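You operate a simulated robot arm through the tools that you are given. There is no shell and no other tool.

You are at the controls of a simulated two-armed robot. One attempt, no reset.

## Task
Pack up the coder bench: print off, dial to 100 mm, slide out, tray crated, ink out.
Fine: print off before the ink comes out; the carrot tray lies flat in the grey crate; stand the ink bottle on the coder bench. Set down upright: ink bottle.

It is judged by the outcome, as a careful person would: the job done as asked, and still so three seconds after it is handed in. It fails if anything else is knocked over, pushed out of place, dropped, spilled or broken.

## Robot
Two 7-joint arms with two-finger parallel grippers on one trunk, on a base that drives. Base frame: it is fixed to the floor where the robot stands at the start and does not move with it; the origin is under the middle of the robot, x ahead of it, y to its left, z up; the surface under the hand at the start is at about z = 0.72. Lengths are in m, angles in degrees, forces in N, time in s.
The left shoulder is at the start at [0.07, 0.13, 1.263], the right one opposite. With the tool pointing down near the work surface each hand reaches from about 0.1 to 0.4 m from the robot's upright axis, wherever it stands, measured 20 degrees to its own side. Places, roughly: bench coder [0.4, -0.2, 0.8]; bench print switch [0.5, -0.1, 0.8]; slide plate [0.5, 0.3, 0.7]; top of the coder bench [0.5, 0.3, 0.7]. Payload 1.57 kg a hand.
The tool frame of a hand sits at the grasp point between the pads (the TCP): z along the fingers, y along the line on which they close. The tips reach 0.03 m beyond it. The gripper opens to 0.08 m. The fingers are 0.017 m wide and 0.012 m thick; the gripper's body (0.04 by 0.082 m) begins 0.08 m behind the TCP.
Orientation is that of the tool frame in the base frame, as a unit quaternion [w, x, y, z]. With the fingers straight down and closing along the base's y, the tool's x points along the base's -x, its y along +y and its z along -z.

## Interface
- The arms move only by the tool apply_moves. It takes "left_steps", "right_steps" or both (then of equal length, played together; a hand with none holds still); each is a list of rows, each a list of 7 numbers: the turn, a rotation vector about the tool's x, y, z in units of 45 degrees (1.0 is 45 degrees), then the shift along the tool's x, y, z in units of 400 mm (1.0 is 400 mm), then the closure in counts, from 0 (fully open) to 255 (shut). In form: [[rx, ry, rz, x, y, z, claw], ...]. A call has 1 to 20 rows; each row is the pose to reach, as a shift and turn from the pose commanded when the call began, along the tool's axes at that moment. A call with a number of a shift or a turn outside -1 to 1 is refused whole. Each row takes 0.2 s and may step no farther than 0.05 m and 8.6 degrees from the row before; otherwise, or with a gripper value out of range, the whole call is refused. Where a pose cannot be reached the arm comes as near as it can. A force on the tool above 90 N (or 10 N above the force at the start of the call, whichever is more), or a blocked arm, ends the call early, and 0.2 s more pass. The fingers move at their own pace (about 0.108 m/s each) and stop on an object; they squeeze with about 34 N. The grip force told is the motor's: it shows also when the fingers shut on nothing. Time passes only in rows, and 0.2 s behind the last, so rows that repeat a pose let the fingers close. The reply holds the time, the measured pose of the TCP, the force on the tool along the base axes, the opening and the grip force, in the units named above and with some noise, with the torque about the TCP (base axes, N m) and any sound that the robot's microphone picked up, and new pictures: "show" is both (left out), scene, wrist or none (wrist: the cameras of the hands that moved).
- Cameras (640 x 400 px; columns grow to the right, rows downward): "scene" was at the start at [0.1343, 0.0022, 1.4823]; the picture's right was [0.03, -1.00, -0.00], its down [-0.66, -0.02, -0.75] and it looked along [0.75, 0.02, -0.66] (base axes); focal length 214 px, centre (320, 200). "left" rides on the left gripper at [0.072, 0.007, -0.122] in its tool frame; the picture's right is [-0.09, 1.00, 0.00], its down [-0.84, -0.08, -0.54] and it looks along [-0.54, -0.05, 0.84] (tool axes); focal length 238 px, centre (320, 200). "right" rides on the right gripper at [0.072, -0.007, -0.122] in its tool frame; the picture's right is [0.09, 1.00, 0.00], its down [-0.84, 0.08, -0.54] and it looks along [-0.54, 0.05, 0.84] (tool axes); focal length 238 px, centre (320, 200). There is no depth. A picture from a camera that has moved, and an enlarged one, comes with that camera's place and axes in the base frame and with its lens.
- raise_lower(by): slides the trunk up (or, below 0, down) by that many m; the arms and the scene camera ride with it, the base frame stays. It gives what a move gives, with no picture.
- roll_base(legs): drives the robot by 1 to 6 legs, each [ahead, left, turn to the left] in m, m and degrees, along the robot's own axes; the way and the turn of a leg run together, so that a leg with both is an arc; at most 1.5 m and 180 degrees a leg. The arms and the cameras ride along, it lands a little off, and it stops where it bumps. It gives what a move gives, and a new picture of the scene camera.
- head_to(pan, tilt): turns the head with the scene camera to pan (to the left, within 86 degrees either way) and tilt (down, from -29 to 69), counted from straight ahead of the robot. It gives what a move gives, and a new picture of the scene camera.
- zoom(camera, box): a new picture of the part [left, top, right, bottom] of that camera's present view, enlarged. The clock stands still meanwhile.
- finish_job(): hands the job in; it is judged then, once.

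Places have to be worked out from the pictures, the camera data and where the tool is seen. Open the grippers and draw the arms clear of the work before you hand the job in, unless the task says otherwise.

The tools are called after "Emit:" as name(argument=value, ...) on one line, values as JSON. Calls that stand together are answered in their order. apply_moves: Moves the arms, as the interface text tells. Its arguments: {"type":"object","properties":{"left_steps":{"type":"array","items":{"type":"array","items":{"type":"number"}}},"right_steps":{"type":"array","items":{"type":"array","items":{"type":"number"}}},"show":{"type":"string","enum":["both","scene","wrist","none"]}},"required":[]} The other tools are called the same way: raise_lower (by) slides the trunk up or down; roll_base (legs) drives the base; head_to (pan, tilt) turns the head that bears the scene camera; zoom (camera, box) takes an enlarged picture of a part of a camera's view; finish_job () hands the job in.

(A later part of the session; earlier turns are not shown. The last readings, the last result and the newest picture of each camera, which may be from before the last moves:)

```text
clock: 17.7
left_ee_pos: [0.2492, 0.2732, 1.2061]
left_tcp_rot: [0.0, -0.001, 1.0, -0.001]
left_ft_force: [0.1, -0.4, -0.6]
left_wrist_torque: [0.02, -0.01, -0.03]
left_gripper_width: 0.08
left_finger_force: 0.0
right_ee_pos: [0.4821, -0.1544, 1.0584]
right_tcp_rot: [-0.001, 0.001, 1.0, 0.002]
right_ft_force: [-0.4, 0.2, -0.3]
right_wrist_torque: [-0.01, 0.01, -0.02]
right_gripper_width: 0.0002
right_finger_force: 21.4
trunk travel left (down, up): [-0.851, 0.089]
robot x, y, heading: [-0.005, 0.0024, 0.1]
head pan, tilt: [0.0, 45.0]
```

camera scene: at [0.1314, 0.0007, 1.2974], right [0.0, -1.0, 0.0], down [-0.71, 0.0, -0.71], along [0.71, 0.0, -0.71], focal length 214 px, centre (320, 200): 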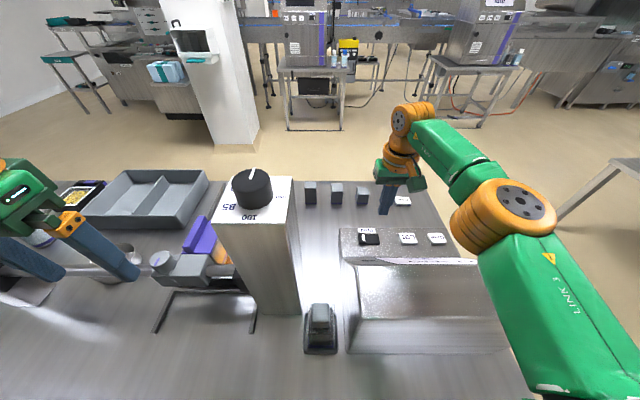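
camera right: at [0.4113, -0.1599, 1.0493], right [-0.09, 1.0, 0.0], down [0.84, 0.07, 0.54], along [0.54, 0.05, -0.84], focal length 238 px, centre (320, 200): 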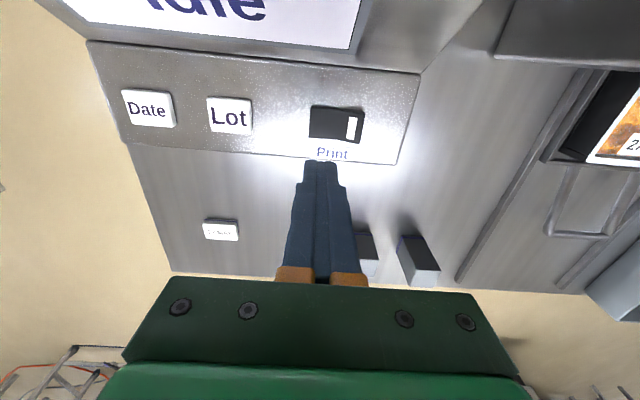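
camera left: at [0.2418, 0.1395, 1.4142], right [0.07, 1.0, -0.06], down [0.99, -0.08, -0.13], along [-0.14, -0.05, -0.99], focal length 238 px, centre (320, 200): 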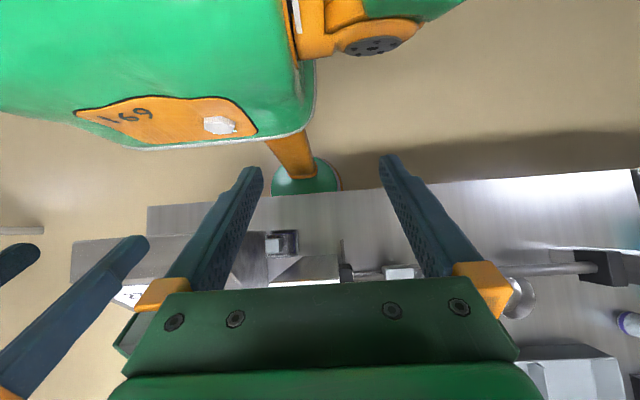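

Trunk is up. Now I move the left hand open above the dial at z ≈ 1.2 to look at it.

Emit:
apply_moves(left_steps=[[0, 0, 0, -0.056, -0.089, 0, 0], [0, 0, 0, -0.112, -0.178, 0, 0], [0, 0, 0, -0.168, -0.267, 0, 0], [0, 0, 0, -0.224, -0.356, 0, 0], [0, 0, 0, -0.2825, -0.443, 0, 0]], show="both")

```text
clock: 18.9
left_ee_pos: [0.3635, 0.0921, 1.2043]
left_tcp_rot: [0.0, 0.0, 1.0, 0.0]
left_ft_force: [0.1, -1.4, 0.7]
left_wrist_torque: [0.01, 0.0, -0.02]
left_gripper_width: 0.0801
left_finger_force: 0.0
right_ee_pos: [0.4844, -0.1567, 1.0572]
right_tcp_rot: [-0.001, 0.001, 1.0, 0.002]
right_ft_force: [-1.1, 0.1, -0.6]
right_wrist_torque: [0.02, -0.03, 0.01]
right_gripper_width: 0.0
right_finger_force: 21.3
trunk travel left (down, up): [-0.851, 0.089]
robot x, y, heading: [-0.0028, 0.0017, -0.0]
head pan, tilt: [0.0, 45.0]
camera scene: at [0.1332, -0.0028, 1.4272], right [0.0, -1.0, 0.0], down [-0.71, 0.0, -0.71], along [0.71, 0.0, -0.71], focal length 214 px, centre (320, 200)
camera left: at [0.292, 0.097, 1.3259], right [0.09, 1.0, 0.0], down [0.84, -0.08, 0.54], along [0.54, -0.05, -0.84], focal length 238 px, centre (320, 200)
```

scene: 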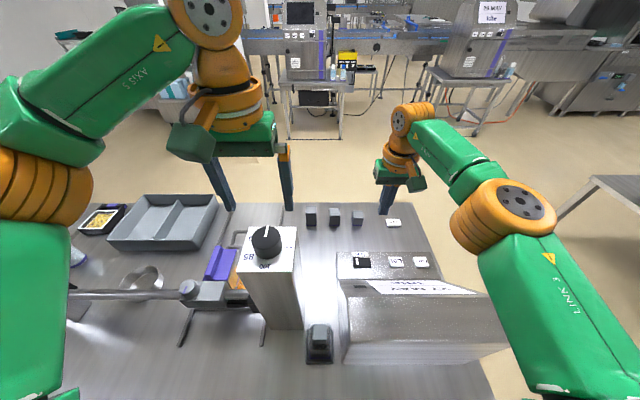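
left: 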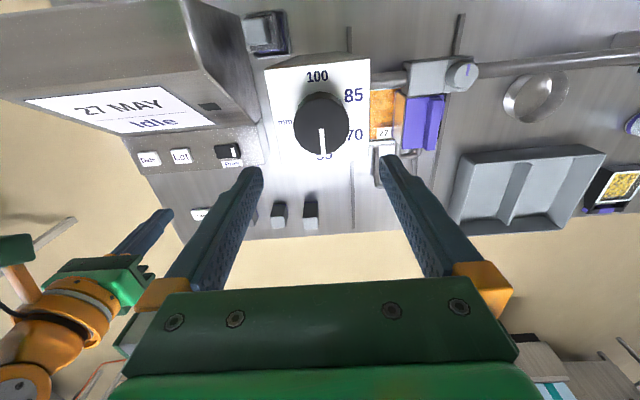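

Zooming both views on the knob to refine its centre.

Emit:
zoom(camera="left", box=[240, 40, 400, 180])

Emit:
zoom(camera="scene", box=[220, 210, 316, 280])

```text
2.86 times, centred on (320, 110) of left
camera zoom: at [0.292, 0.097, 1.3259], right [0.09, 1.0, 0.0], down [0.84, -0.08, 0.54], along [0.54, -0.05, -0.84], focal length 681 px, centre (320, 457)
```

zoom: 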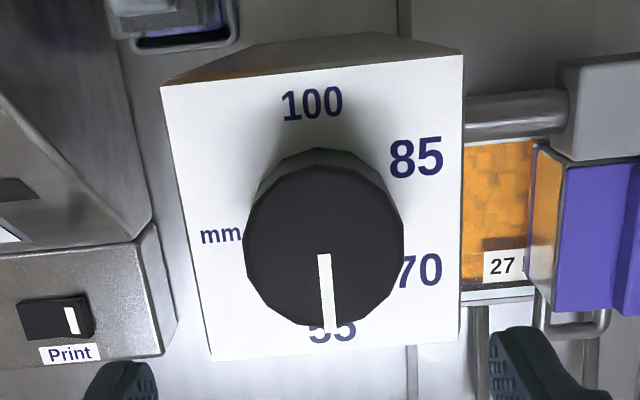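

```text
5.71 times, centred on (268, 245) of scene
camera zoom: at [0.1332, -0.0028, 1.4272], right [0.0, -1.0, 0.0], down [-0.71, 0.0, -0.71], along [0.71, 0.0, -0.71], focal length 1226 px, centre (617, -57)
```

zoom: 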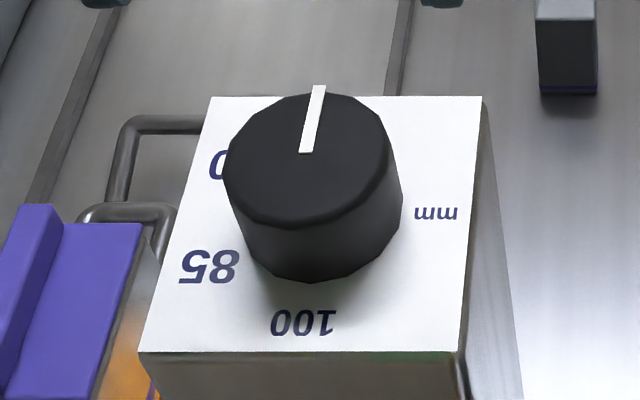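

The plate centre averages to about (0.356, 0.094). I'll shift 8 mm back toward the robot and pre-rotate the hand +90° clockwise so I can sweep 180° counter-clockwise in one grasp.

Emit:
apply_moves(left_steps=[[0, 0, 0.17, -0.0, 0, 0, 0], [0, 0, 0.34, 0.02, 0.002, 0, 0], [0, 0, 0.51, 0.02, 0.002, 0, 0], [0, 0, 0.68, 0.02, 0.002, 0, 0], [0, 0, 0.85, 0.02, 0.002, 0, 0], [0, 0, 1.0, 0.02, 0.002, 0, 0]], show="none")

Emit:
apply_moves(left_steps=[[0, 0, 0.17, 0, 0, 0, 0], [0, 0, 0.34, 0, 0, 0, 0], [0, 0, 0.51, 0, 0, 0, 0], [0, 0, 0.68, 0, 0, 0, 0], [0, 0, 0.85, 0, 0, 0, 0], [0, 0, 1.0, 0, 0, 0, 0]], show="both")

```text
clock: 20.3
left_ee_pos: [0.3546, 0.0956, 1.2064]
left_tcp_rot: [0.001, 0.384, 0.923, 0.0]
left_ft_force: [0.7, 0.5, -0.8]
left_wrist_torque: [0.01, -0.01, -0.02]
left_gripper_width: 0.0802
left_finger_force: 0.1
right_ee_pos: [0.4839, -0.1534, 1.0588]
right_tcp_rot: [-0.001, 0.001, 1.0, 0.002]
right_ft_force: [-0.3, -0.2, -0.4]
right_wrist_torque: [-0.02, 0.03, -0.01]
right_gripper_width: 0.0001
right_finger_force: 21.0
trunk travel left (down, up): [-0.851, 0.089]
robot x, y, heading: [-0.0013, -0.0006, 0.0]
head pan, tilt: [0.0, 45.0]
```

```text
clock: 21.7
left_ee_pos: [0.266, 0.0613, 1.1698]
left_tcp_rot: [0.0, 0.708, 0.707, 0.001]
left_ft_force: [0.2, 0.4, 0.3]
left_wrist_torque: [-0.01, -0.03, -0.01]
left_gripper_width: 0.0802
left_finger_force: 0.1
left hand out of reach, approached as far as the arm can: row 2, 3, 4, 5, 6
right_ee_pos: [0.4814, -0.1547, 1.0586]
right_tcp_rot: [-0.001, 0.001, 1.0, 0.002]
right_ft_force: [0.8, 0.4, 0.7]
right_wrist_torque: [0.0, 0.0, 0.01]
right_gripper_width: 0.0002
right_finger_force: 21.4
trunk travel left (down, up): [-0.851, 0.089]
robot x, y, heading: [-0.0007, -0.0015, 0.3]
head pan, tilt: [0.0, 45.0]
camera scene: at [0.1315, -0.0005, 1.4274], right [0.0, -1.0, 0.0], down [-0.71, 0.0, -0.71], along [0.71, 0.0, -0.71], focal length 214 px, centre (320, 200)
camera left: at [0.2714, 0.1324, 1.2907], right [1.0, -0.09, 0.0], down [-0.08, -0.84, 0.54], along [-0.05, -0.54, -0.84], focal length 238 px, centre (320, 200)
```

scene: 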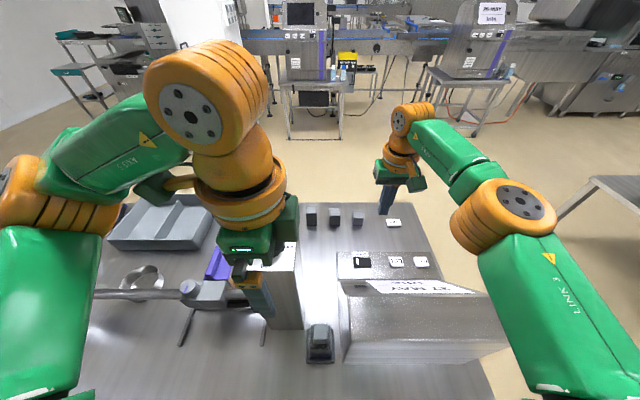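
left: 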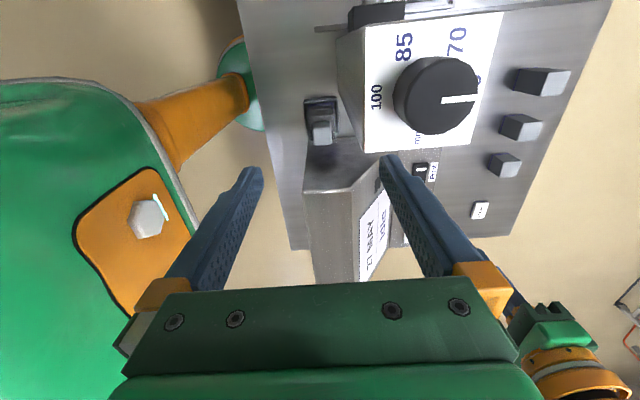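

A 90° pre-turn is out of the wrist's range there, but 45° was fine. I'll return to +45° over the dial and do the turn in two 90° grasps.

Emit:
apply_moves(left_steps=[[0, 0, -0.1, 0.0, 0.0, -0.0875, 0], [0, 0, -0.27, 0.02, 0.06, -0.0875, 0], [0, 0, -0.44, 0.04, 0.12, -0.0875, 0], [0, 0, -0.61, 0.06, 0.18, -0.0875, 0], [0, 0, -0.78, 0.0825, 0.225, -0.0875, 0], [0, 0, -0.9, 0.0825, 0.225, -0.0875, 0], [0, 0, -1.0, 0.0825, 0.225, -0.0875, 0]], show="both")

Emit:
zoom(camera="left", box=[240, 40, 400, 180])

```text
clock: 23.3
left_ee_pos: [0.357, 0.099, 1.206]
left_tcp_rot: [0.0, 0.382, 0.924, 0.0]
left_ft_force: [-1.1, 0.1, -0.3]
left_wrist_torque: [0.01, 0.02, 0.02]
left_gripper_width: 0.0801
left_finger_force: 0.1
left hand out of reach, approached as far as the arm can: row 2, 3, 4, 5
right_ee_pos: [0.4824, -0.1539, 1.0573]
right_tcp_rot: [-0.001, 0.001, 1.0, 0.002]
right_ft_force: [0.8, -0.3, -0.2]
right_wrist_torque: [-0.01, -0.02, -0.01]
right_gripper_width: 0.0
right_finger_force: 21.6
trunk travel left (down, up): [-0.851, 0.089]
robot x, y, heading: [0.0005, 0.001, 0.1]
head pan, tilt: [0.0, 45.0]
camera scene: at [0.1317, -0.0001, 1.4274], right [0.0, -1.0, 0.0], down [-0.71, 0.0, -0.71], along [0.71, 0.0, -0.71], focal length 214 px, centre (320, 200)
camera left: at [0.3095, 0.1526, 1.3265], right [0.77, 0.64, 0.0], down [0.54, -0.65, 0.54], along [0.35, -0.42, -0.84], focal length 238 px, centre (320, 200)
```

scene: 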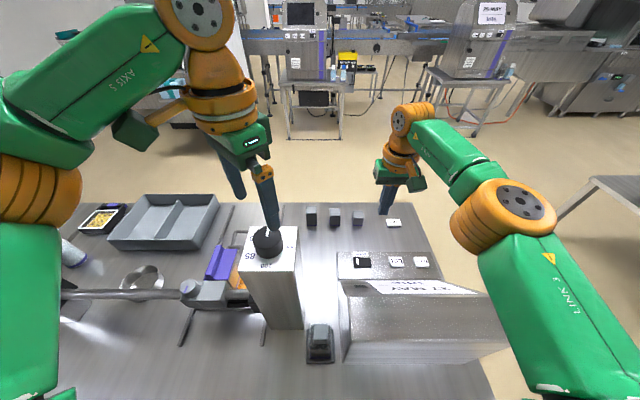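
left: 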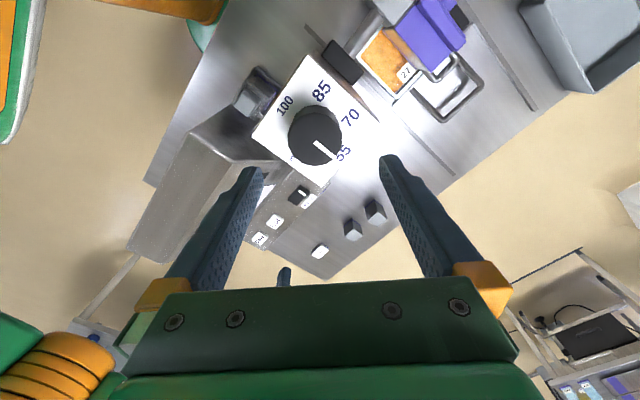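

```text
2.86 times, centred on (320, 110) of left
camera zoom: at [0.3095, 0.1526, 1.3265], right [0.77, 0.64, 0.0], down [0.54, -0.65, 0.54], along [0.35, -0.42, -0.84], focal length 681 px, centre (320, 457)
```

zoom: 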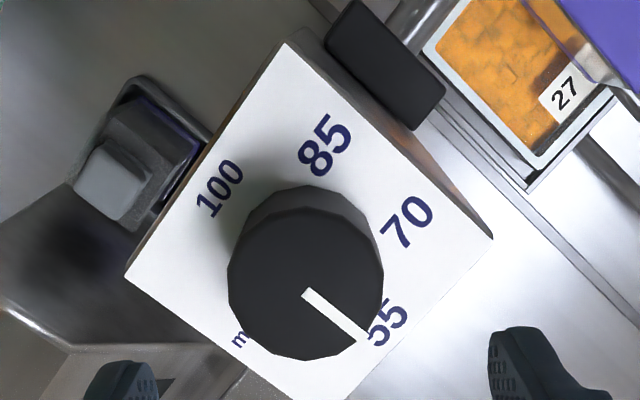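

The knob centre sits about (-2, -4.5) mm from the TCP by the wrist view. I correct and descend around the knob, tips stopping about 7 mm above the plate.

Emit:
apply_moves(left_steps=[[0, 0, 0, -0.0045, -0.0115, 0.0, 0], [0, 0, 0, -0.0045, -0.0115, 0.1, 0], [0, 0, 0, -0.0045, -0.0115, 0.18, 0], [0, 0, 0, -0.0045, -0.0115, 0.24, 0]], show="both")

Emit:
zoom(camera="left", box=[220, 80, 420, 220])

Emit:
zoom(camera="scene", box=[210, 190, 330, 280])

```text
clock: 24.3
left_ee_pos: [0.355, 0.0962, 1.1099]
left_tcp_rot: [0.001, 0.383, 0.924, 0.0]
left_ft_force: [2.7, -1.0, 5.7]
left_wrist_torque: [-0.18, 0.13, -0.01]
left_gripper_width: 0.0793
left_finger_force: 0.1
right_ee_pos: [0.4841, -0.154, 1.0589]
right_tcp_rot: [0.0, 0.001, 1.0, 0.001]
right_ft_force: [0.1, 0.1, -0.2]
right_wrist_torque: [-0.01, -0.02, 0.03]
right_gripper_width: 0.0003
right_finger_force: 21.3
trunk travel left (down, up): [-0.851, 0.089]
robot x, y, heading: [-0.0001, 0.0018, -0.0]
head pan, tilt: [0.0, 45.0]
camera scene: at [0.1313, 0.0002, 1.4276], right [0.0, -1.0, 0.0], down [-0.71, 0.0, -0.71], along [0.71, 0.0, -0.71], focal length 214 px, centre (320, 200)
camera left: at [0.3079, 0.1496, 1.2307], right [0.77, 0.64, 0.0], down [0.54, -0.65, 0.54], along [0.35, -0.42, -0.84], focal length 238 px, centre (320, 200)
```

scene: 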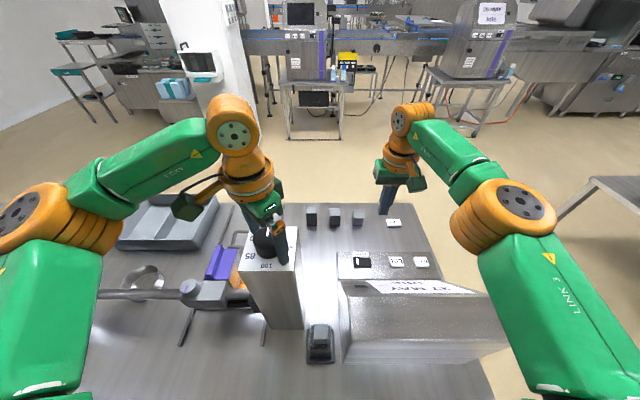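
left: 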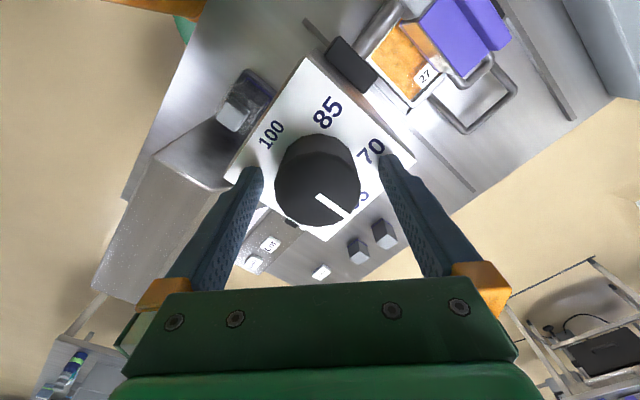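

```text
2.86 times, centred on (320, 150) of left
camera zoom: at [0.3079, 0.1496, 1.2307], right [0.77, 0.64, 0.0], down [0.54, -0.65, 0.54], along [0.35, -0.42, -0.84], focal length 681 px, centre (320, 343)
```

zoom: 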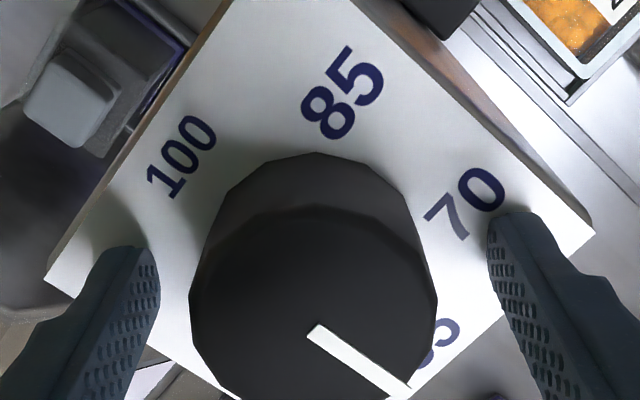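

```text
4.44 times, centred on (270, 235) of scene
camera zoom: at [0.1313, 0.0002, 1.4276], right [0.0, -1.0, 0.0], down [-0.71, 0.0, -0.71], along [0.71, 0.0, -0.71], focal length 953 px, centre (542, 44)
```

zoom: 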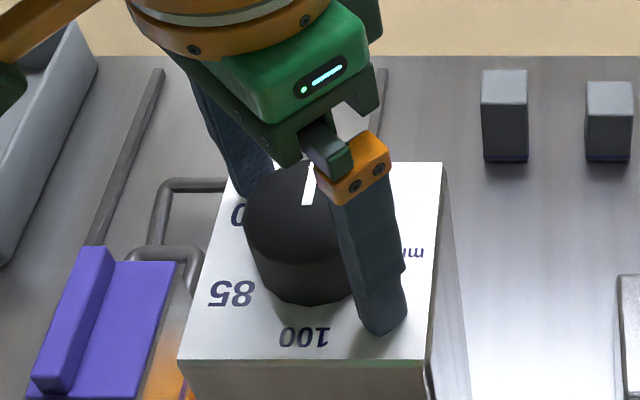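

There's a 5.7 N contact, so the tips just touch the plate. I'll lift 6 mm and then close on the knob.

Emit:
apply_moves(left_steps=[[0, 0, 0, 0, 0, -0.015, 0], [0, 0, 0, 0, 0, -0.015, 255], [0, 0, 0, 0, 0, -0.015, 255], [0, 0, 0, 0, 0, -0.015, 255]], show="wrist")

```text
clock: 25.3
left_ee_pos: [0.3538, 0.0942, 1.1167]
left_tcp_rot: [0.0, 0.383, 0.924, 0.0]
left_ft_force: [-4.9, -3.2, -13.3]
left_wrist_torque: [-0.04, -0.06, 0.01]
left_gripper_width: 0.0508
left_finger_force: 44.9
right_ee_pos: [0.4836, -0.1549, 1.0573]
right_tcp_rot: [-0.001, 0.001, 1.0, 0.002]
right_ft_force: [0.4, -0.2, -0.8]
right_wrist_torque: [0.0, -0.05, 0.0]
right_gripper_width: 0.0
right_finger_force: 21.4
trunk travel left (down, up): [-0.851, 0.089]
robot x, y, heading: [-0.0006, 0.0049, -0.2]
head pan, tilt: [0.0, 45.0]
camera left: at [0.3077, 0.1478, 1.2365], right [0.77, 0.64, 0.0], down [0.54, -0.65, 0.54], along [0.35, -0.42, -0.84], focal length 238 px, centre (320, 200)
```

left: 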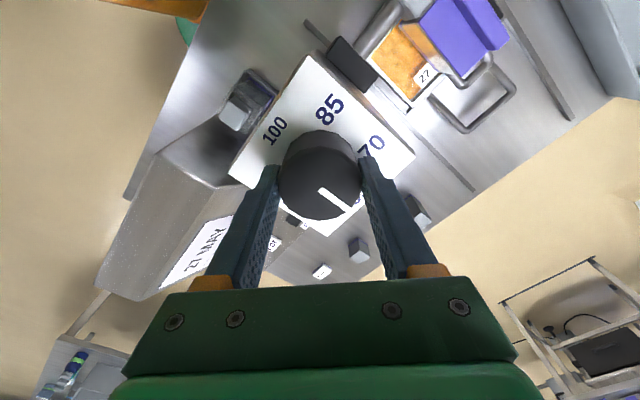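

The knob is gripped (0.051 m). Now turn 45° counter-clockwise and check.

Emit:
apply_moves(left_steps=[[0, 0, -0.17, 0, 0, 0.003, 255], [0, 0, -0.34, 0, 0, 0.003, 255], [0, 0, -0.51, 0, 0, 0.003, 255], [0, 0, -0.68, 0, 0, 0.003, 255], [0, 0, -0.85, 0, 0, 0.003, 255], [0, 0, -1.0, 0, 0, 0.003, 255]], show="wrist")

```text
clock: 26.7
left_ee_pos: [0.3546, 0.0933, 1.1156]
left_tcp_rot: [0.001, -0.002, 1.0, -0.001]
left_ft_force: [7.9, 2.6, 24.7]
left_wrist_torque: [0.51, -0.6, -0.01]
left_gripper_width: 0.0507
left_finger_force: 44.8
right_ee_pos: [0.4818, -0.154, 1.0578]
right_tcp_rot: [0.0, 0.002, 1.0, 0.001]
right_ft_force: [0.8, 0.7, -0.3]
right_wrist_torque: [-0.04, 0.04, -0.01]
right_gripper_width: 0.0
right_finger_force: 21.1
trunk travel left (down, up): [-0.851, 0.089]
robot x, y, heading: [0.002, -0.0027, -0.2]
head pan, tilt: [0.0, 45.0]
camera left: at [0.2813, 0.0992, 1.2361], right [0.09, 1.0, 0.0], down [0.83, -0.07, 0.55], along [0.54, -0.05, -0.84], focal length 238 px, centre (320, 200)
```

left: 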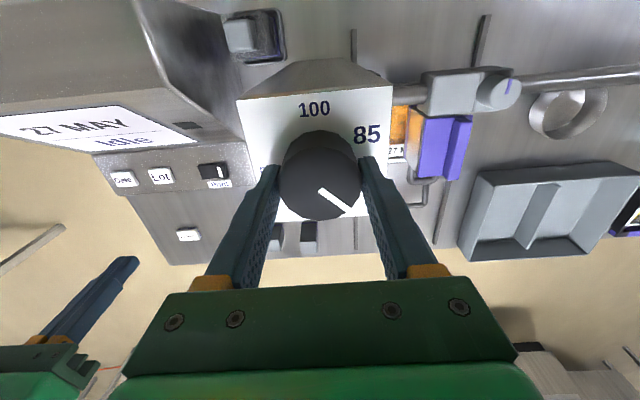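

The knob turned with the hand by 45°. Continue another 45°.

Emit:
apply_moves(left_steps=[[0, 0, -0.17, 0, 0, -0.002, 255], [0, 0, -0.34, 0, 0, -0.002, 255], [0, 0, -0.51, 0, 0, -0.002, 255], [0, 0, -0.68, 0, 0, -0.002, 255], [0, 0, -0.85, 0, 0, -0.002, 255], [0, 0, -1.0, 0, 0, -0.002, 255]], show="both")

```text
clock: 28.1
left_ee_pos: [0.3544, 0.0941, 1.115]
left_tcp_rot: [0.001, -0.383, 0.924, -0.001]
left_ft_force: [6.7, 3.3, 15.5]
left_wrist_torque: [0.6, -1.23, 0.03]
left_gripper_width: 0.0508
left_finger_force: 45.0
right_ee_pos: [0.483, -0.154, 1.0583]
right_tcp_rot: [-0.001, 0.001, 1.0, 0.002]
right_ft_force: [-0.1, -0.8, -0.4]
right_wrist_torque: [-0.03, -0.01, 0.0]
right_gripper_width: 0.0001
right_finger_force: 21.3
trunk travel left (down, up): [-0.851, 0.089]
robot x, y, heading: [-0.0013, 0.0004, -0.1]
head pan, tilt: [0.0, 45.0]
camera scene: at [0.1324, 0.0009, 1.4273], right [0.0, -1.0, 0.0], down [-0.71, 0.0, -0.71], along [0.71, 0.0, -0.71], focal length 214 px, centre (320, 200)
camera left: at [0.2981, 0.0468, 1.2363], right [-0.64, 0.77, 0.0], down [0.64, 0.54, 0.54], along [0.42, 0.35, -0.84], focal length 238 px, centre (320, 200)
```

scene: 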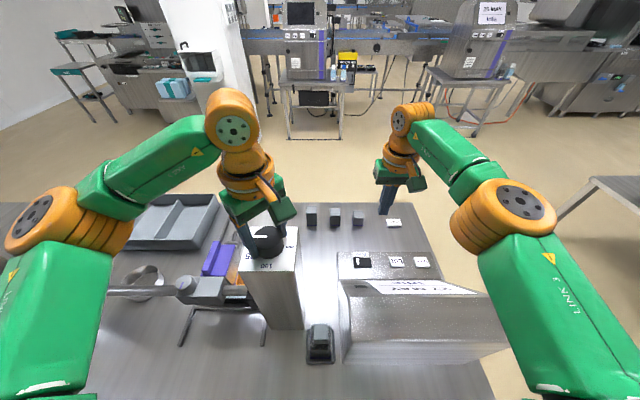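
left: 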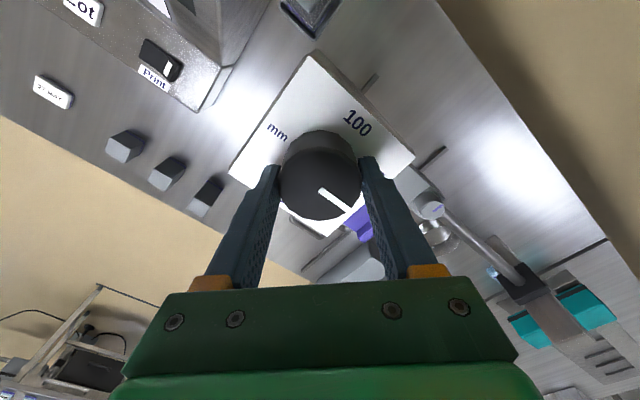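

90° done; the pointer is now toward +y, halfway. I'll release, lift, rotate the hand back 90°, and regrasp.

Emit:
apply_moves(left_steps=[[0, 0, 0, 0, 0, -0.002, 0], [0, 0, 0, 0, 0, -0.002, 0], [0, 0, 0, 0, 0, -0.1, 0], [0, 0, 0.17, 0, 0, -0.15, 0], [0, 0, 0.34, 0, 0, -0.15, 0], [0, 0, 0.51, 0, 0, -0.15, 0], [0, 0, 0.68, 0, 0, -0.15, 0], [0, 0, 0.85, 0, 0, -0.15, 0], [0, 0, 1.0, 0, 0, -0.15, 0]], show="wrist")

Emit:
apply_moves(left_steps=[[0, 0, 0.17, 0, 0, 0, 0], [0, 0, 0.34, 0, 0, 0, 0], [0, 0, 0.51, 0, 0, 0, 0], [0, 0, 0.68, 0, 0, 0, 0], [0, 0, 0.85, 0, 0, 0, 0], [0, 0, 1.0, 0, 0, 0, 0]], show="wrist")

Emit:
zoom(camera="left", box=[220, 60, 420, 220])

```text
clock: 30.1
left_ee_pos: [0.3541, 0.0933, 1.1756]
left_tcp_rot: [0.0, 0.0, 1.0, 0.0]
left_ft_force: [0.0, -0.4, -0.3]
left_wrist_torque: [-0.02, 0.02, -0.02]
left_gripper_width: 0.0801
left_finger_force: 0.0
right_ee_pos: [0.4828, -0.1546, 1.0572]
right_tcp_rot: [-0.001, 0.001, 1.0, 0.001]
right_ft_force: [-0.7, -0.7, -0.2]
right_wrist_torque: [-0.01, -0.04, -0.01]
right_gripper_width: 0.0002
right_finger_force: 21.5
trunk travel left (down, up): [-0.851, 0.089]
robot x, y, heading: [0.0005, -0.004, 0.1]
head pan, tilt: [0.0, 45.0]
camera left: at [0.2816, 0.0993, 1.2963], right [0.09, 1.0, 0.0], down [0.84, -0.08, 0.54], along [0.54, -0.05, -0.84], focal length 238 px, centre (320, 200)
```

left: 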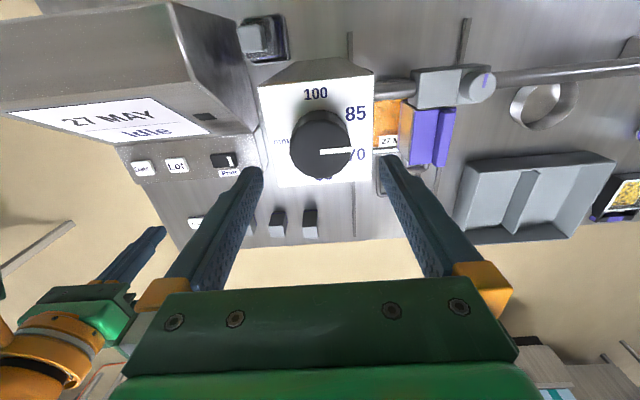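

```text
clock: 31.5
left_ee_pos: [0.3529, 0.0942, 1.1759]
left_tcp_rot: [0.0, 0.383, 0.924, 0.0]
left_ft_force: [-1.6, -0.2, 0.7]
left_wrist_torque: [-0.02, -0.03, 0.01]
left_gripper_width: 0.0802
left_finger_force: 0.0
right_ee_pos: [0.484, -0.155, 1.0577]
right_tcp_rot: [0.0, 0.001, 1.0, 0.002]
right_ft_force: [-0.7, -0.1, -0.5]
right_wrist_torque: [0.02, 0.01, 0.0]
right_gripper_width: 0.0001
right_finger_force: 21.3
trunk travel left (down, up): [-0.851, 0.089]
robot x, y, heading: [0.0038, 0.0, 0.2]
head pan, tilt: [0.0, 45.0]
camera left: at [0.307, 0.1475, 1.2964], right [0.77, 0.64, 0.0], down [0.54, -0.65, 0.54], along [0.35, -0.42, -0.84], focal length 238 px, centre (320, 200)
```

left: 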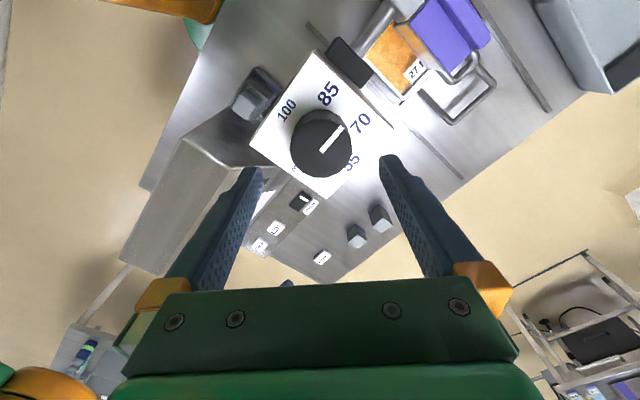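

```text
2.50 times, centred on (320, 140) of left
camera zoom: at [0.307, 0.1475, 1.2964], right [0.77, 0.64, 0.0], down [0.54, -0.65, 0.54], along [0.35, -0.42, -0.84], focal length 596 px, centre (320, 350)
```

zoom: 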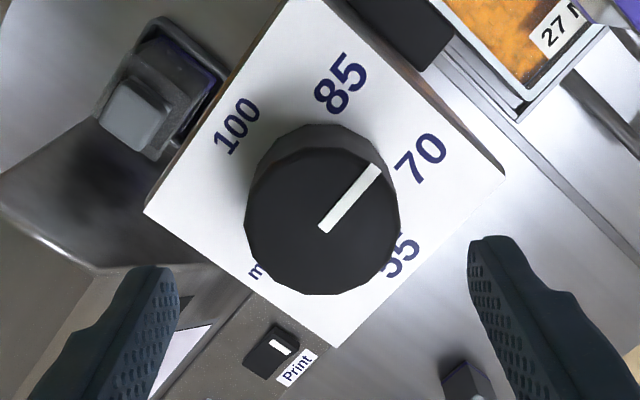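

The pointer now points exactly to +y; 100 lies exactly to -x, so 90° more. Descend, regrasp and turn the first 45°.

Emit:
apply_moves(left_steps=[[0, 0, 0, 0, 0, 0.07, 0], [0, 0, 0, 0, 0, 0.15, 0], [0, 0, 0, 0, 0, 0.15, 255], [0, 0, 0, 0, 0, 0.15, 255], [0, 0, 0, 0, 0, 0.15, 255]], show="none")

Emit:
apply_moves(left_steps=[[0, 0, -0.17, 0, 0, 0, 255], [0, 0, -0.34, 0, 0, 0, 255], [0, 0, -0.51, 0, 0, 0, 255], [0, 0, -0.68, 0, 0, 0, 255], [0, 0, -0.85, 0, 0, 0, 255], [0, 0, -1.0, 0, 0, 0, 255]], show="wrist")

```text
clock: 32.7
left_ee_pos: [0.3542, 0.0946, 1.1156]
left_tcp_rot: [0.001, 0.382, 0.924, 0.0]
left_ft_force: [-3.0, -1.1, -9.3]
left_wrist_torque: [0.07, -0.71, 0.04]
left_gripper_width: 0.0507
left_finger_force: 45.5
right_ee_pos: [0.484, -0.155, 1.0579]
right_tcp_rot: [-0.001, 0.001, 1.0, 0.001]
right_ft_force: [-0.7, 0.4, 0.5]
right_wrist_torque: [-0.03, -0.02, 0.0]
right_gripper_width: 0.0
right_finger_force: 21.5
trunk travel left (down, up): [-0.851, 0.089]
robot x, y, heading: [0.0036, 0.0005, 0.1]
head pan, tilt: [0.0, 45.0]
```

```text
clock: 34.1
left_ee_pos: [0.355, 0.0946, 1.1156]
left_tcp_rot: [0.0, -0.001, 1.0, -0.001]
left_ft_force: [-1.3, 1.5, -3.7]
left_wrist_torque: [0.49, -0.07, -0.01]
left_gripper_width: 0.051
left_finger_force: 45.1
right_ee_pos: [0.4841, -0.1531, 1.058]
right_tcp_rot: [-0.001, 0.001, 1.0, 0.001]
right_ft_force: [0.1, 1.0, -0.3]
right_wrist_torque: [0.0, 0.0, 0.01]
right_gripper_width: 0.0
right_finger_force: 21.3
trunk travel left (down, up): [-0.851, 0.089]
robot x, y, heading: [0.0002, -0.0, 0.3]
head pan, tilt: [0.0, 45.0]
camera left: at [0.2821, 0.0992, 1.2362], right [0.09, 1.0, 0.0], down [0.84, -0.07, 0.54], along [0.54, -0.05, -0.84], focal length 238 px, centre (320, 200)
```

left: 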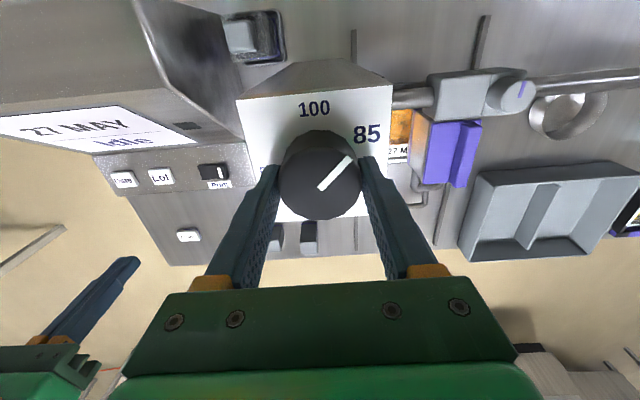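

The dial follows (and the print head shifts along its rod with it). Turn the last 45°.

Emit:
apply_moves(left_steps=[[0, 0, -0.17, 0, 0, 0, 255], [0, 0, -0.34, 0, 0, 0, 255], [0, 0, -0.51, 0, 0, 0, 255], [0, 0, -0.68, 0, 0, 0, 255], [0, 0, -0.85, 0, 0, 0, 255], [0, 0, -1.0, 0, 0, 0, 255]], show="both")

Emit:
zoom(camera="left", box=[220, 60, 420, 220])

```text
clock: 35.5
left_ee_pos: [0.3541, 0.0936, 1.1158]
left_tcp_rot: [0.0, -0.384, 0.923, -0.001]
left_ft_force: [0.9, 3.9, 4.7]
left_wrist_torque: [0.82, -0.18, -0.24]
left_gripper_width: 0.0508
left_finger_force: 44.7
right_ee_pos: [0.4829, -0.1531, 1.0588]
right_tcp_rot: [-0.001, 0.001, 1.0, 0.0]
right_ft_force: [-1.0, 0.2, 0.3]
right_wrist_torque: [0.0, -0.01, 0.01]
right_gripper_width: 0.0
right_finger_force: 21.3
trunk travel left (down, up): [-0.851, 0.089]
robot x, y, heading: [-0.0008, -0.0038, -0.2]
head pan, tilt: [0.0, 45.0]
camera scene: at [0.1319, 0.0015, 1.4275], right [0.0, -1.0, 0.0], down [-0.71, 0.0, -0.71], along [0.71, 0.0, -0.71], focal length 214 px, centre (320, 200)
camera left: at [0.2982, 0.0471, 1.2363], right [-0.64, 0.77, 0.0], down [0.64, 0.54, 0.54], along [0.42, 0.35, -0.84], focal length 238 px, centre (320, 200)
```

scene: 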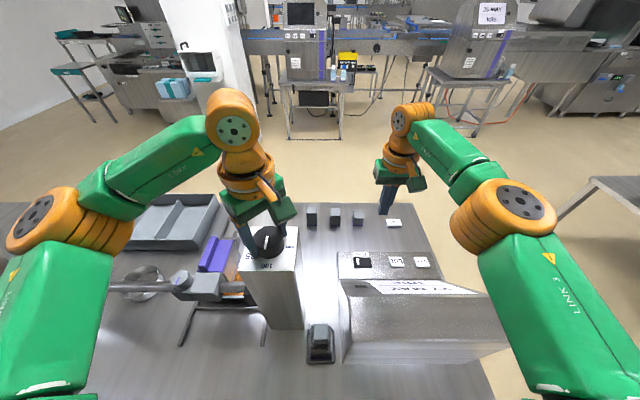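
left: 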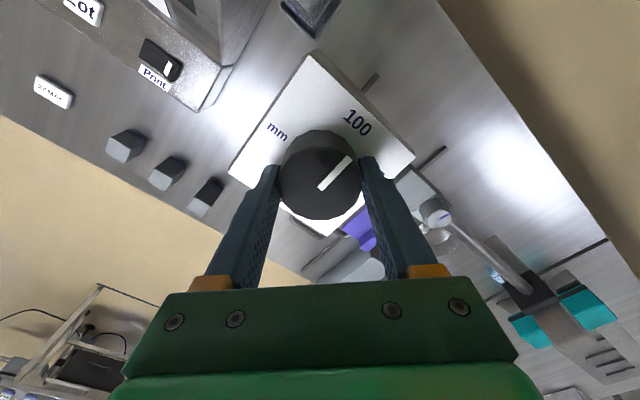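

```text
2.50 times, centred on (320, 140) of left
camera zoom: at [0.2982, 0.0471, 1.2363], right [-0.64, 0.77, 0.0], down [0.64, 0.54, 0.54], along [0.42, 0.35, -0.84], focal length 596 px, centre (320, 350)
```

zoom: 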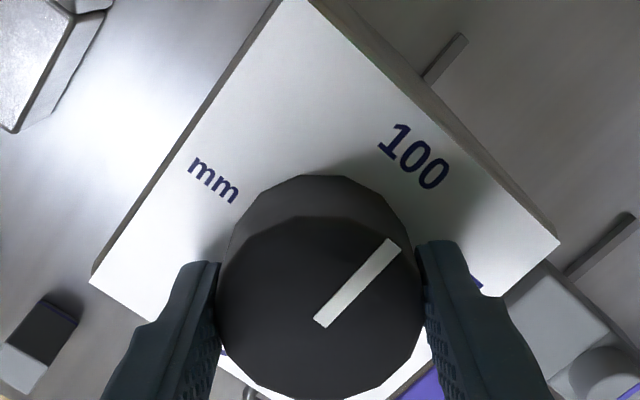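

The pointer is now exactly toward -x, at 100. I'll release, lift and check.

Emit:
apply_moves(left_steps=[[0, 0, 0, 0, 0, 0, 0], [0, 0, 0, 0, 0, 0, 0], [0, 0, 0, 0, 0, -0.1, 0], [0, 0, 0.17, 0, 0, -0.2, 0], [0, 0, 0.34, 0, 0, -0.25, 0], [0, 0, 0.51, 0, 0, -0.25, 0], [0, 0, 0.68, 0, 0, -0.25, 0], [0, 0, 0.85, 0, 0, -0.25, 0], [0, 0, 1.0, 0, 0, -0.25, 0]], show="wrist")

Emit:
zoom(camera="left", box=[220, 40, 420, 180])

Emit:
zoom(camera="left", box=[360, 40, 520, 160])

```text
clock: 37.5
left_ee_pos: [0.353, 0.0936, 1.2157]
left_tcp_rot: [0.0, 0.0, 1.0, 0.0]
left_ft_force: [0.2, 0.3, -0.3]
left_wrist_torque: [-0.02, 0.01, -0.04]
left_gripper_width: 0.0799
left_finger_force: 0.1
right_ee_pos: [0.4827, -0.1541, 1.0581]
right_tcp_rot: [-0.001, 0.001, 1.0, 0.002]
right_ft_force: [0.8, 0.3, -0.7]
right_wrist_torque: [0.0, 0.0, -0.02]
right_gripper_width: 0.0
right_finger_force: 21.6
trunk travel left (down, up): [-0.851, 0.089]
robot x, y, heading: [0.0012, 0.002, -0.0]
head pan, tilt: [0.0, 45.0]
camera left: at [0.2818, 0.0997, 1.3366], right [0.09, 1.0, 0.0], down [0.84, -0.08, 0.54], along [0.54, -0.05, -0.84], focal length 238 px, centre (320, 200)
```

left: 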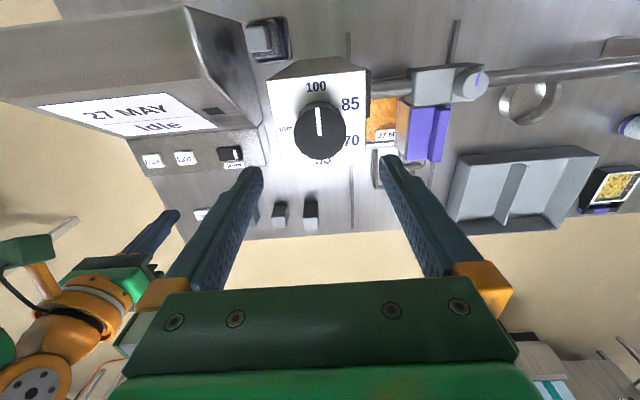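

```text
2.86 times, centred on (320, 110) of left
camera zoom: at [0.2818, 0.0997, 1.3366], right [0.09, 1.0, 0.0], down [0.84, -0.08, 0.54], along [0.54, -0.05, -0.84], focal length 681 px, centre (320, 457)
```

zoom: 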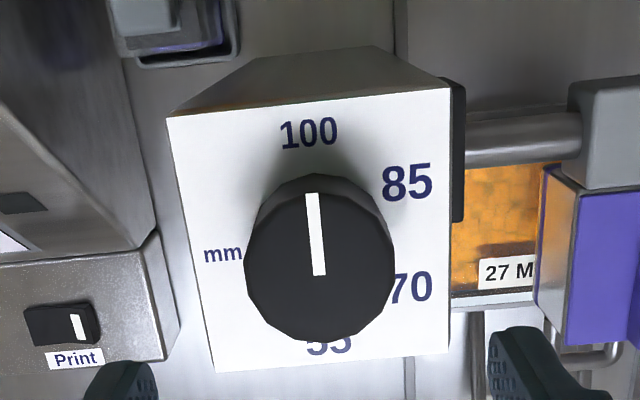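

```text
3.33 times, centred on (440, 100) of left
camera zoom: at [0.2818, 0.0997, 1.3366], right [0.09, 1.0, 0.0], down [0.84, -0.08, 0.54], along [0.54, -0.05, -0.84], focal length 794 px, centre (-80, 533)
```

zoom: 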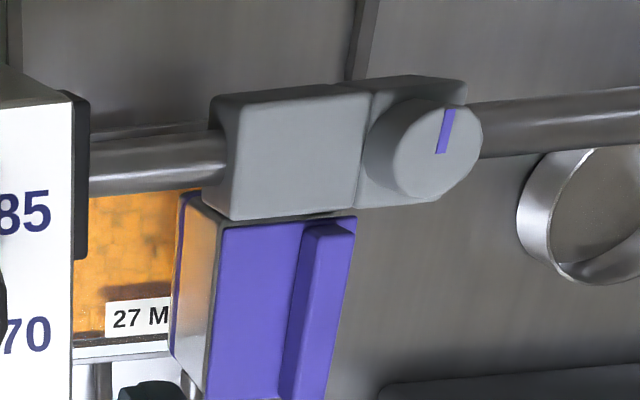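

The dial reads 100. Next the ink bottle: I'll move the left hand off to the left and bring the right hand above the bottle well for a closer look.

Emit:
apply_moves(left_steps=[[0, 0, 0, 0.05, 0.09, 0, 0], [0, 0, 0, 0.1, 0.18, 0, 0], [0, 0, 0, 0.15, 0.27, 0, 0], [0, 0, 0, 0.2, 0.36, 0, 0], [0, 0, 0, 0.255, 0.45, 0, 0], [0, 0, 0, 0.255, 0.45, 0, 0], [0, 0, 0, 0.255, 0.45, 0, 0], [0, 0, 0, 0.255, 0.45, 0, 0]], right_steps=[[0, 0, 0, 0, 0, -0.1, 255], [0, 0, 0, 0, 0, -0.2, 255], [0, 0, 0, 0.09, 0.04, -0.225, 255], [0, 0, 0, 0.19, 0.1, -0.225, 150], [0, 0, 0, 0.29, 0.17, -0.225, 100], [0, 0, 0, 0.39, 0.24, -0.225, 100], [0, 0, 0, 0.48, 0.31, -0.225, 100], [0, 0, 0, 0.56, 0.385, -0.225, 60]], show="both")

Emit:
zoom(camera="right", box=[240, 60, 400, 180])

```text
clock: 39.3
left_ee_pos: [0.2539, 0.2779, 1.2135]
left_tcp_rot: [0.001, 0.0, 1.0, -0.004]
left_ft_force: [-0.5, 0.0, 0.1]
left_wrist_torque: [-0.08, 0.01, -0.03]
left_gripper_width: 0.08
left_finger_force: 0.1
right_ee_pos: [0.2616, 0.0019, 1.1505]
right_tcp_rot: [-0.001, 0.008, 1.0, 0.004]
right_ft_force: [-2.1, 0.6, -2.1]
right_wrist_torque: [-0.01, -0.31, 0.0]
right_gripper_width: 0.0613
right_finger_force: 0.0
right hand out of reach, approached as far as the arm can: row 1, 2, 3, 4, 5, 6
trunk travel left (down, up): [-0.851, 0.089]
robot x, y, heading: [-0.001, 0.0003, 0.2]
head pan, tilt: [0.0, 45.0]
camera scene: at [0.1301, 0.0071, 1.4275], right [0.0, -1.0, 0.01], down [-0.71, 0.0, -0.71], along [0.71, 0.0, -0.71], focal length 214 px, centre (320, 200)
camera right: at [0.1907, -0.0033, 1.2714], right [-0.08, 1.0, 0.01], down [0.84, 0.06, 0.54], along [0.54, 0.05, -0.84], focal length 238 px, centre (320, 200)
camera left: at [0.1806, 0.2836, 1.3339], right [0.09, 1.0, -0.01], down [0.84, -0.07, 0.54], along [0.54, -0.06, -0.84], focal length 238 px, centre (320, 200)
```

scene: 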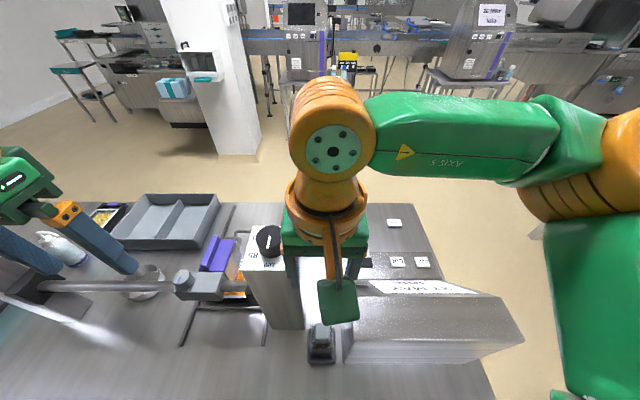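
right: 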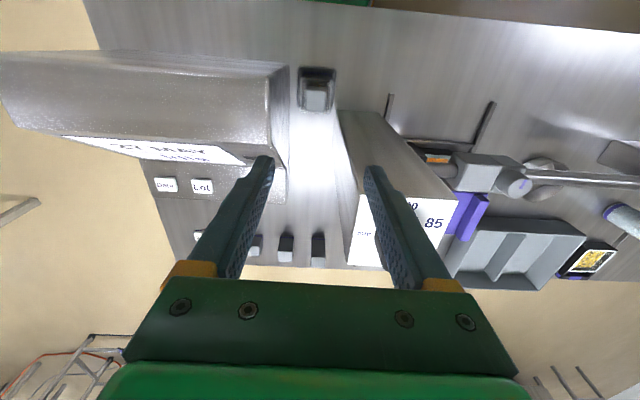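
left: 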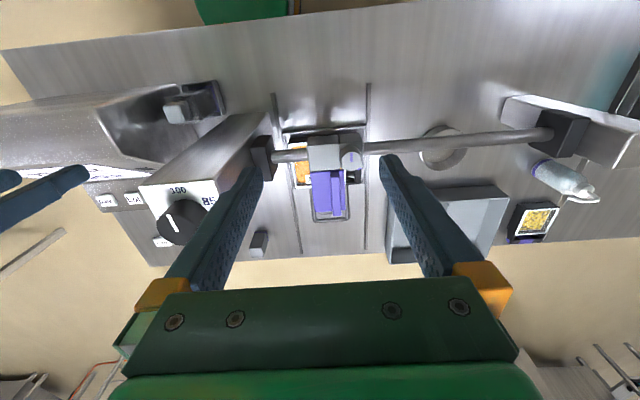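

```text
3.33 times, centred on (320, 120) of right
camera zoom: at [0.1907, -0.0033, 1.2714], right [-0.08, 1.0, 0.01], down [0.84, 0.06, 0.54], along [0.54, 0.05, -0.84], focal length 794 px, centre (320, 467)
```

zoom: 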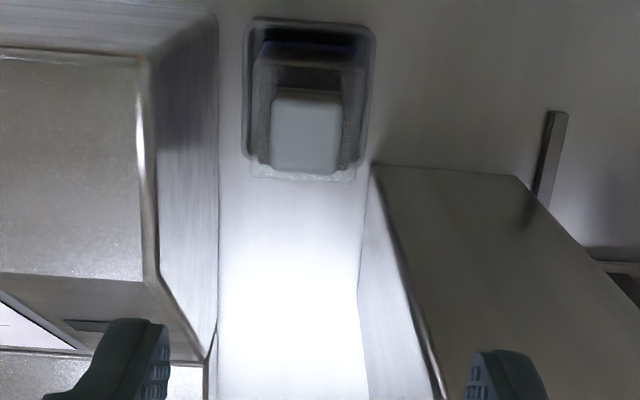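

The cap top is near (0.2605, -0.001, 0.875), about 33 mm square, and the coder's side is at y ≈ -0.06. I'll go lower above it for a better look.

Emit:
apply_moves(right_steps=[[0, 0, 0, 0.0, 0.0, 0.1, 60], [0, 0, 0, 0.0, 0.0, 0.2, 60], [0, 0, 0, 0.0, 0.0, 0.3, 60], [0, 0, 0, 0.0, 0.0, 0.35, 60]], show="both")

Emit:
zoom(camera="right", box=[220, 60, 420, 200])

Emit:
zoom(camera="scene", box=[260, 270, 380, 370])

```text
clock: 40.3
left_ee_pos: [0.2555, 0.2707, 1.215]
left_tcp_rot: [0.0, 0.0, 1.0, 0.0]
left_ft_force: [0.9, 0.3, -1.0]
left_wrist_torque: [0.02, 0.04, -0.01]
left_gripper_width: 0.0801
left_finger_force: 0.0
right_ee_pos: [0.259, -0.0021, 1.0073]
right_tcp_rot: [-0.001, 0.002, 1.0, 0.002]
right_ft_force: [0.3, -1.1, -0.2]
right_wrist_torque: [-0.01, 0.03, -0.02]
right_gripper_width: 0.061
right_finger_force: 0.0
trunk travel left (down, up): [-0.851, 0.089]
robot x, y, heading: [0.0019, 0.0001, -0.3]
head pan, tilt: [0.0, 45.0]
camera scene: at [0.1324, -0.0015, 1.4273], right [0.0, -1.0, 0.0], down [-0.71, 0.0, -0.71], along [0.71, 0.0, -0.71], focal length 214 px, centre (320, 200)
camera right: at [0.1879, -0.0088, 1.1281], right [-0.09, 1.0, 0.01], down [0.84, 0.07, 0.54], along [0.54, 0.05, -0.84], focal length 238 px, centre (320, 200)
```

scene: 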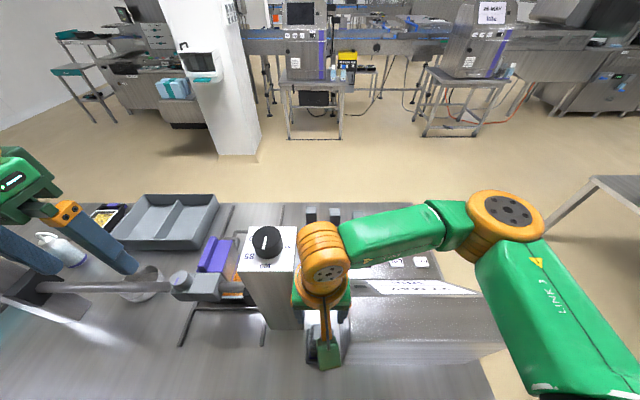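
right: 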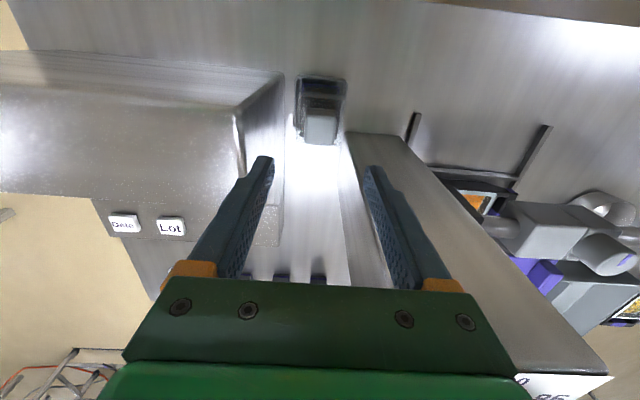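

```text
2.86 times, centred on (320, 130) of right
camera zoom: at [0.1879, -0.0088, 1.1281], right [-0.09, 1.0, 0.01], down [0.84, 0.07, 0.54], along [0.54, 0.05, -0.84], focal length 681 px, centre (320, 400)
```

zoom: 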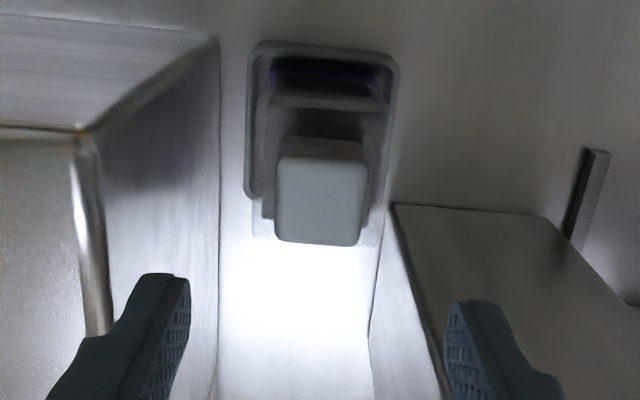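

```text
4.00 times, centred on (320, 320) of scene
camera zoom: at [0.1324, -0.0015, 1.4273], right [0.0, -1.0, 0.0], down [-0.71, 0.0, -0.71], along [0.71, 0.0, -0.71], focal length 858 px, centre (320, -280)
```

zoom: 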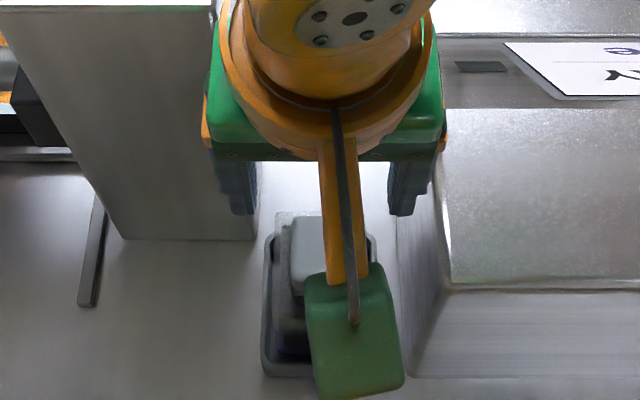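

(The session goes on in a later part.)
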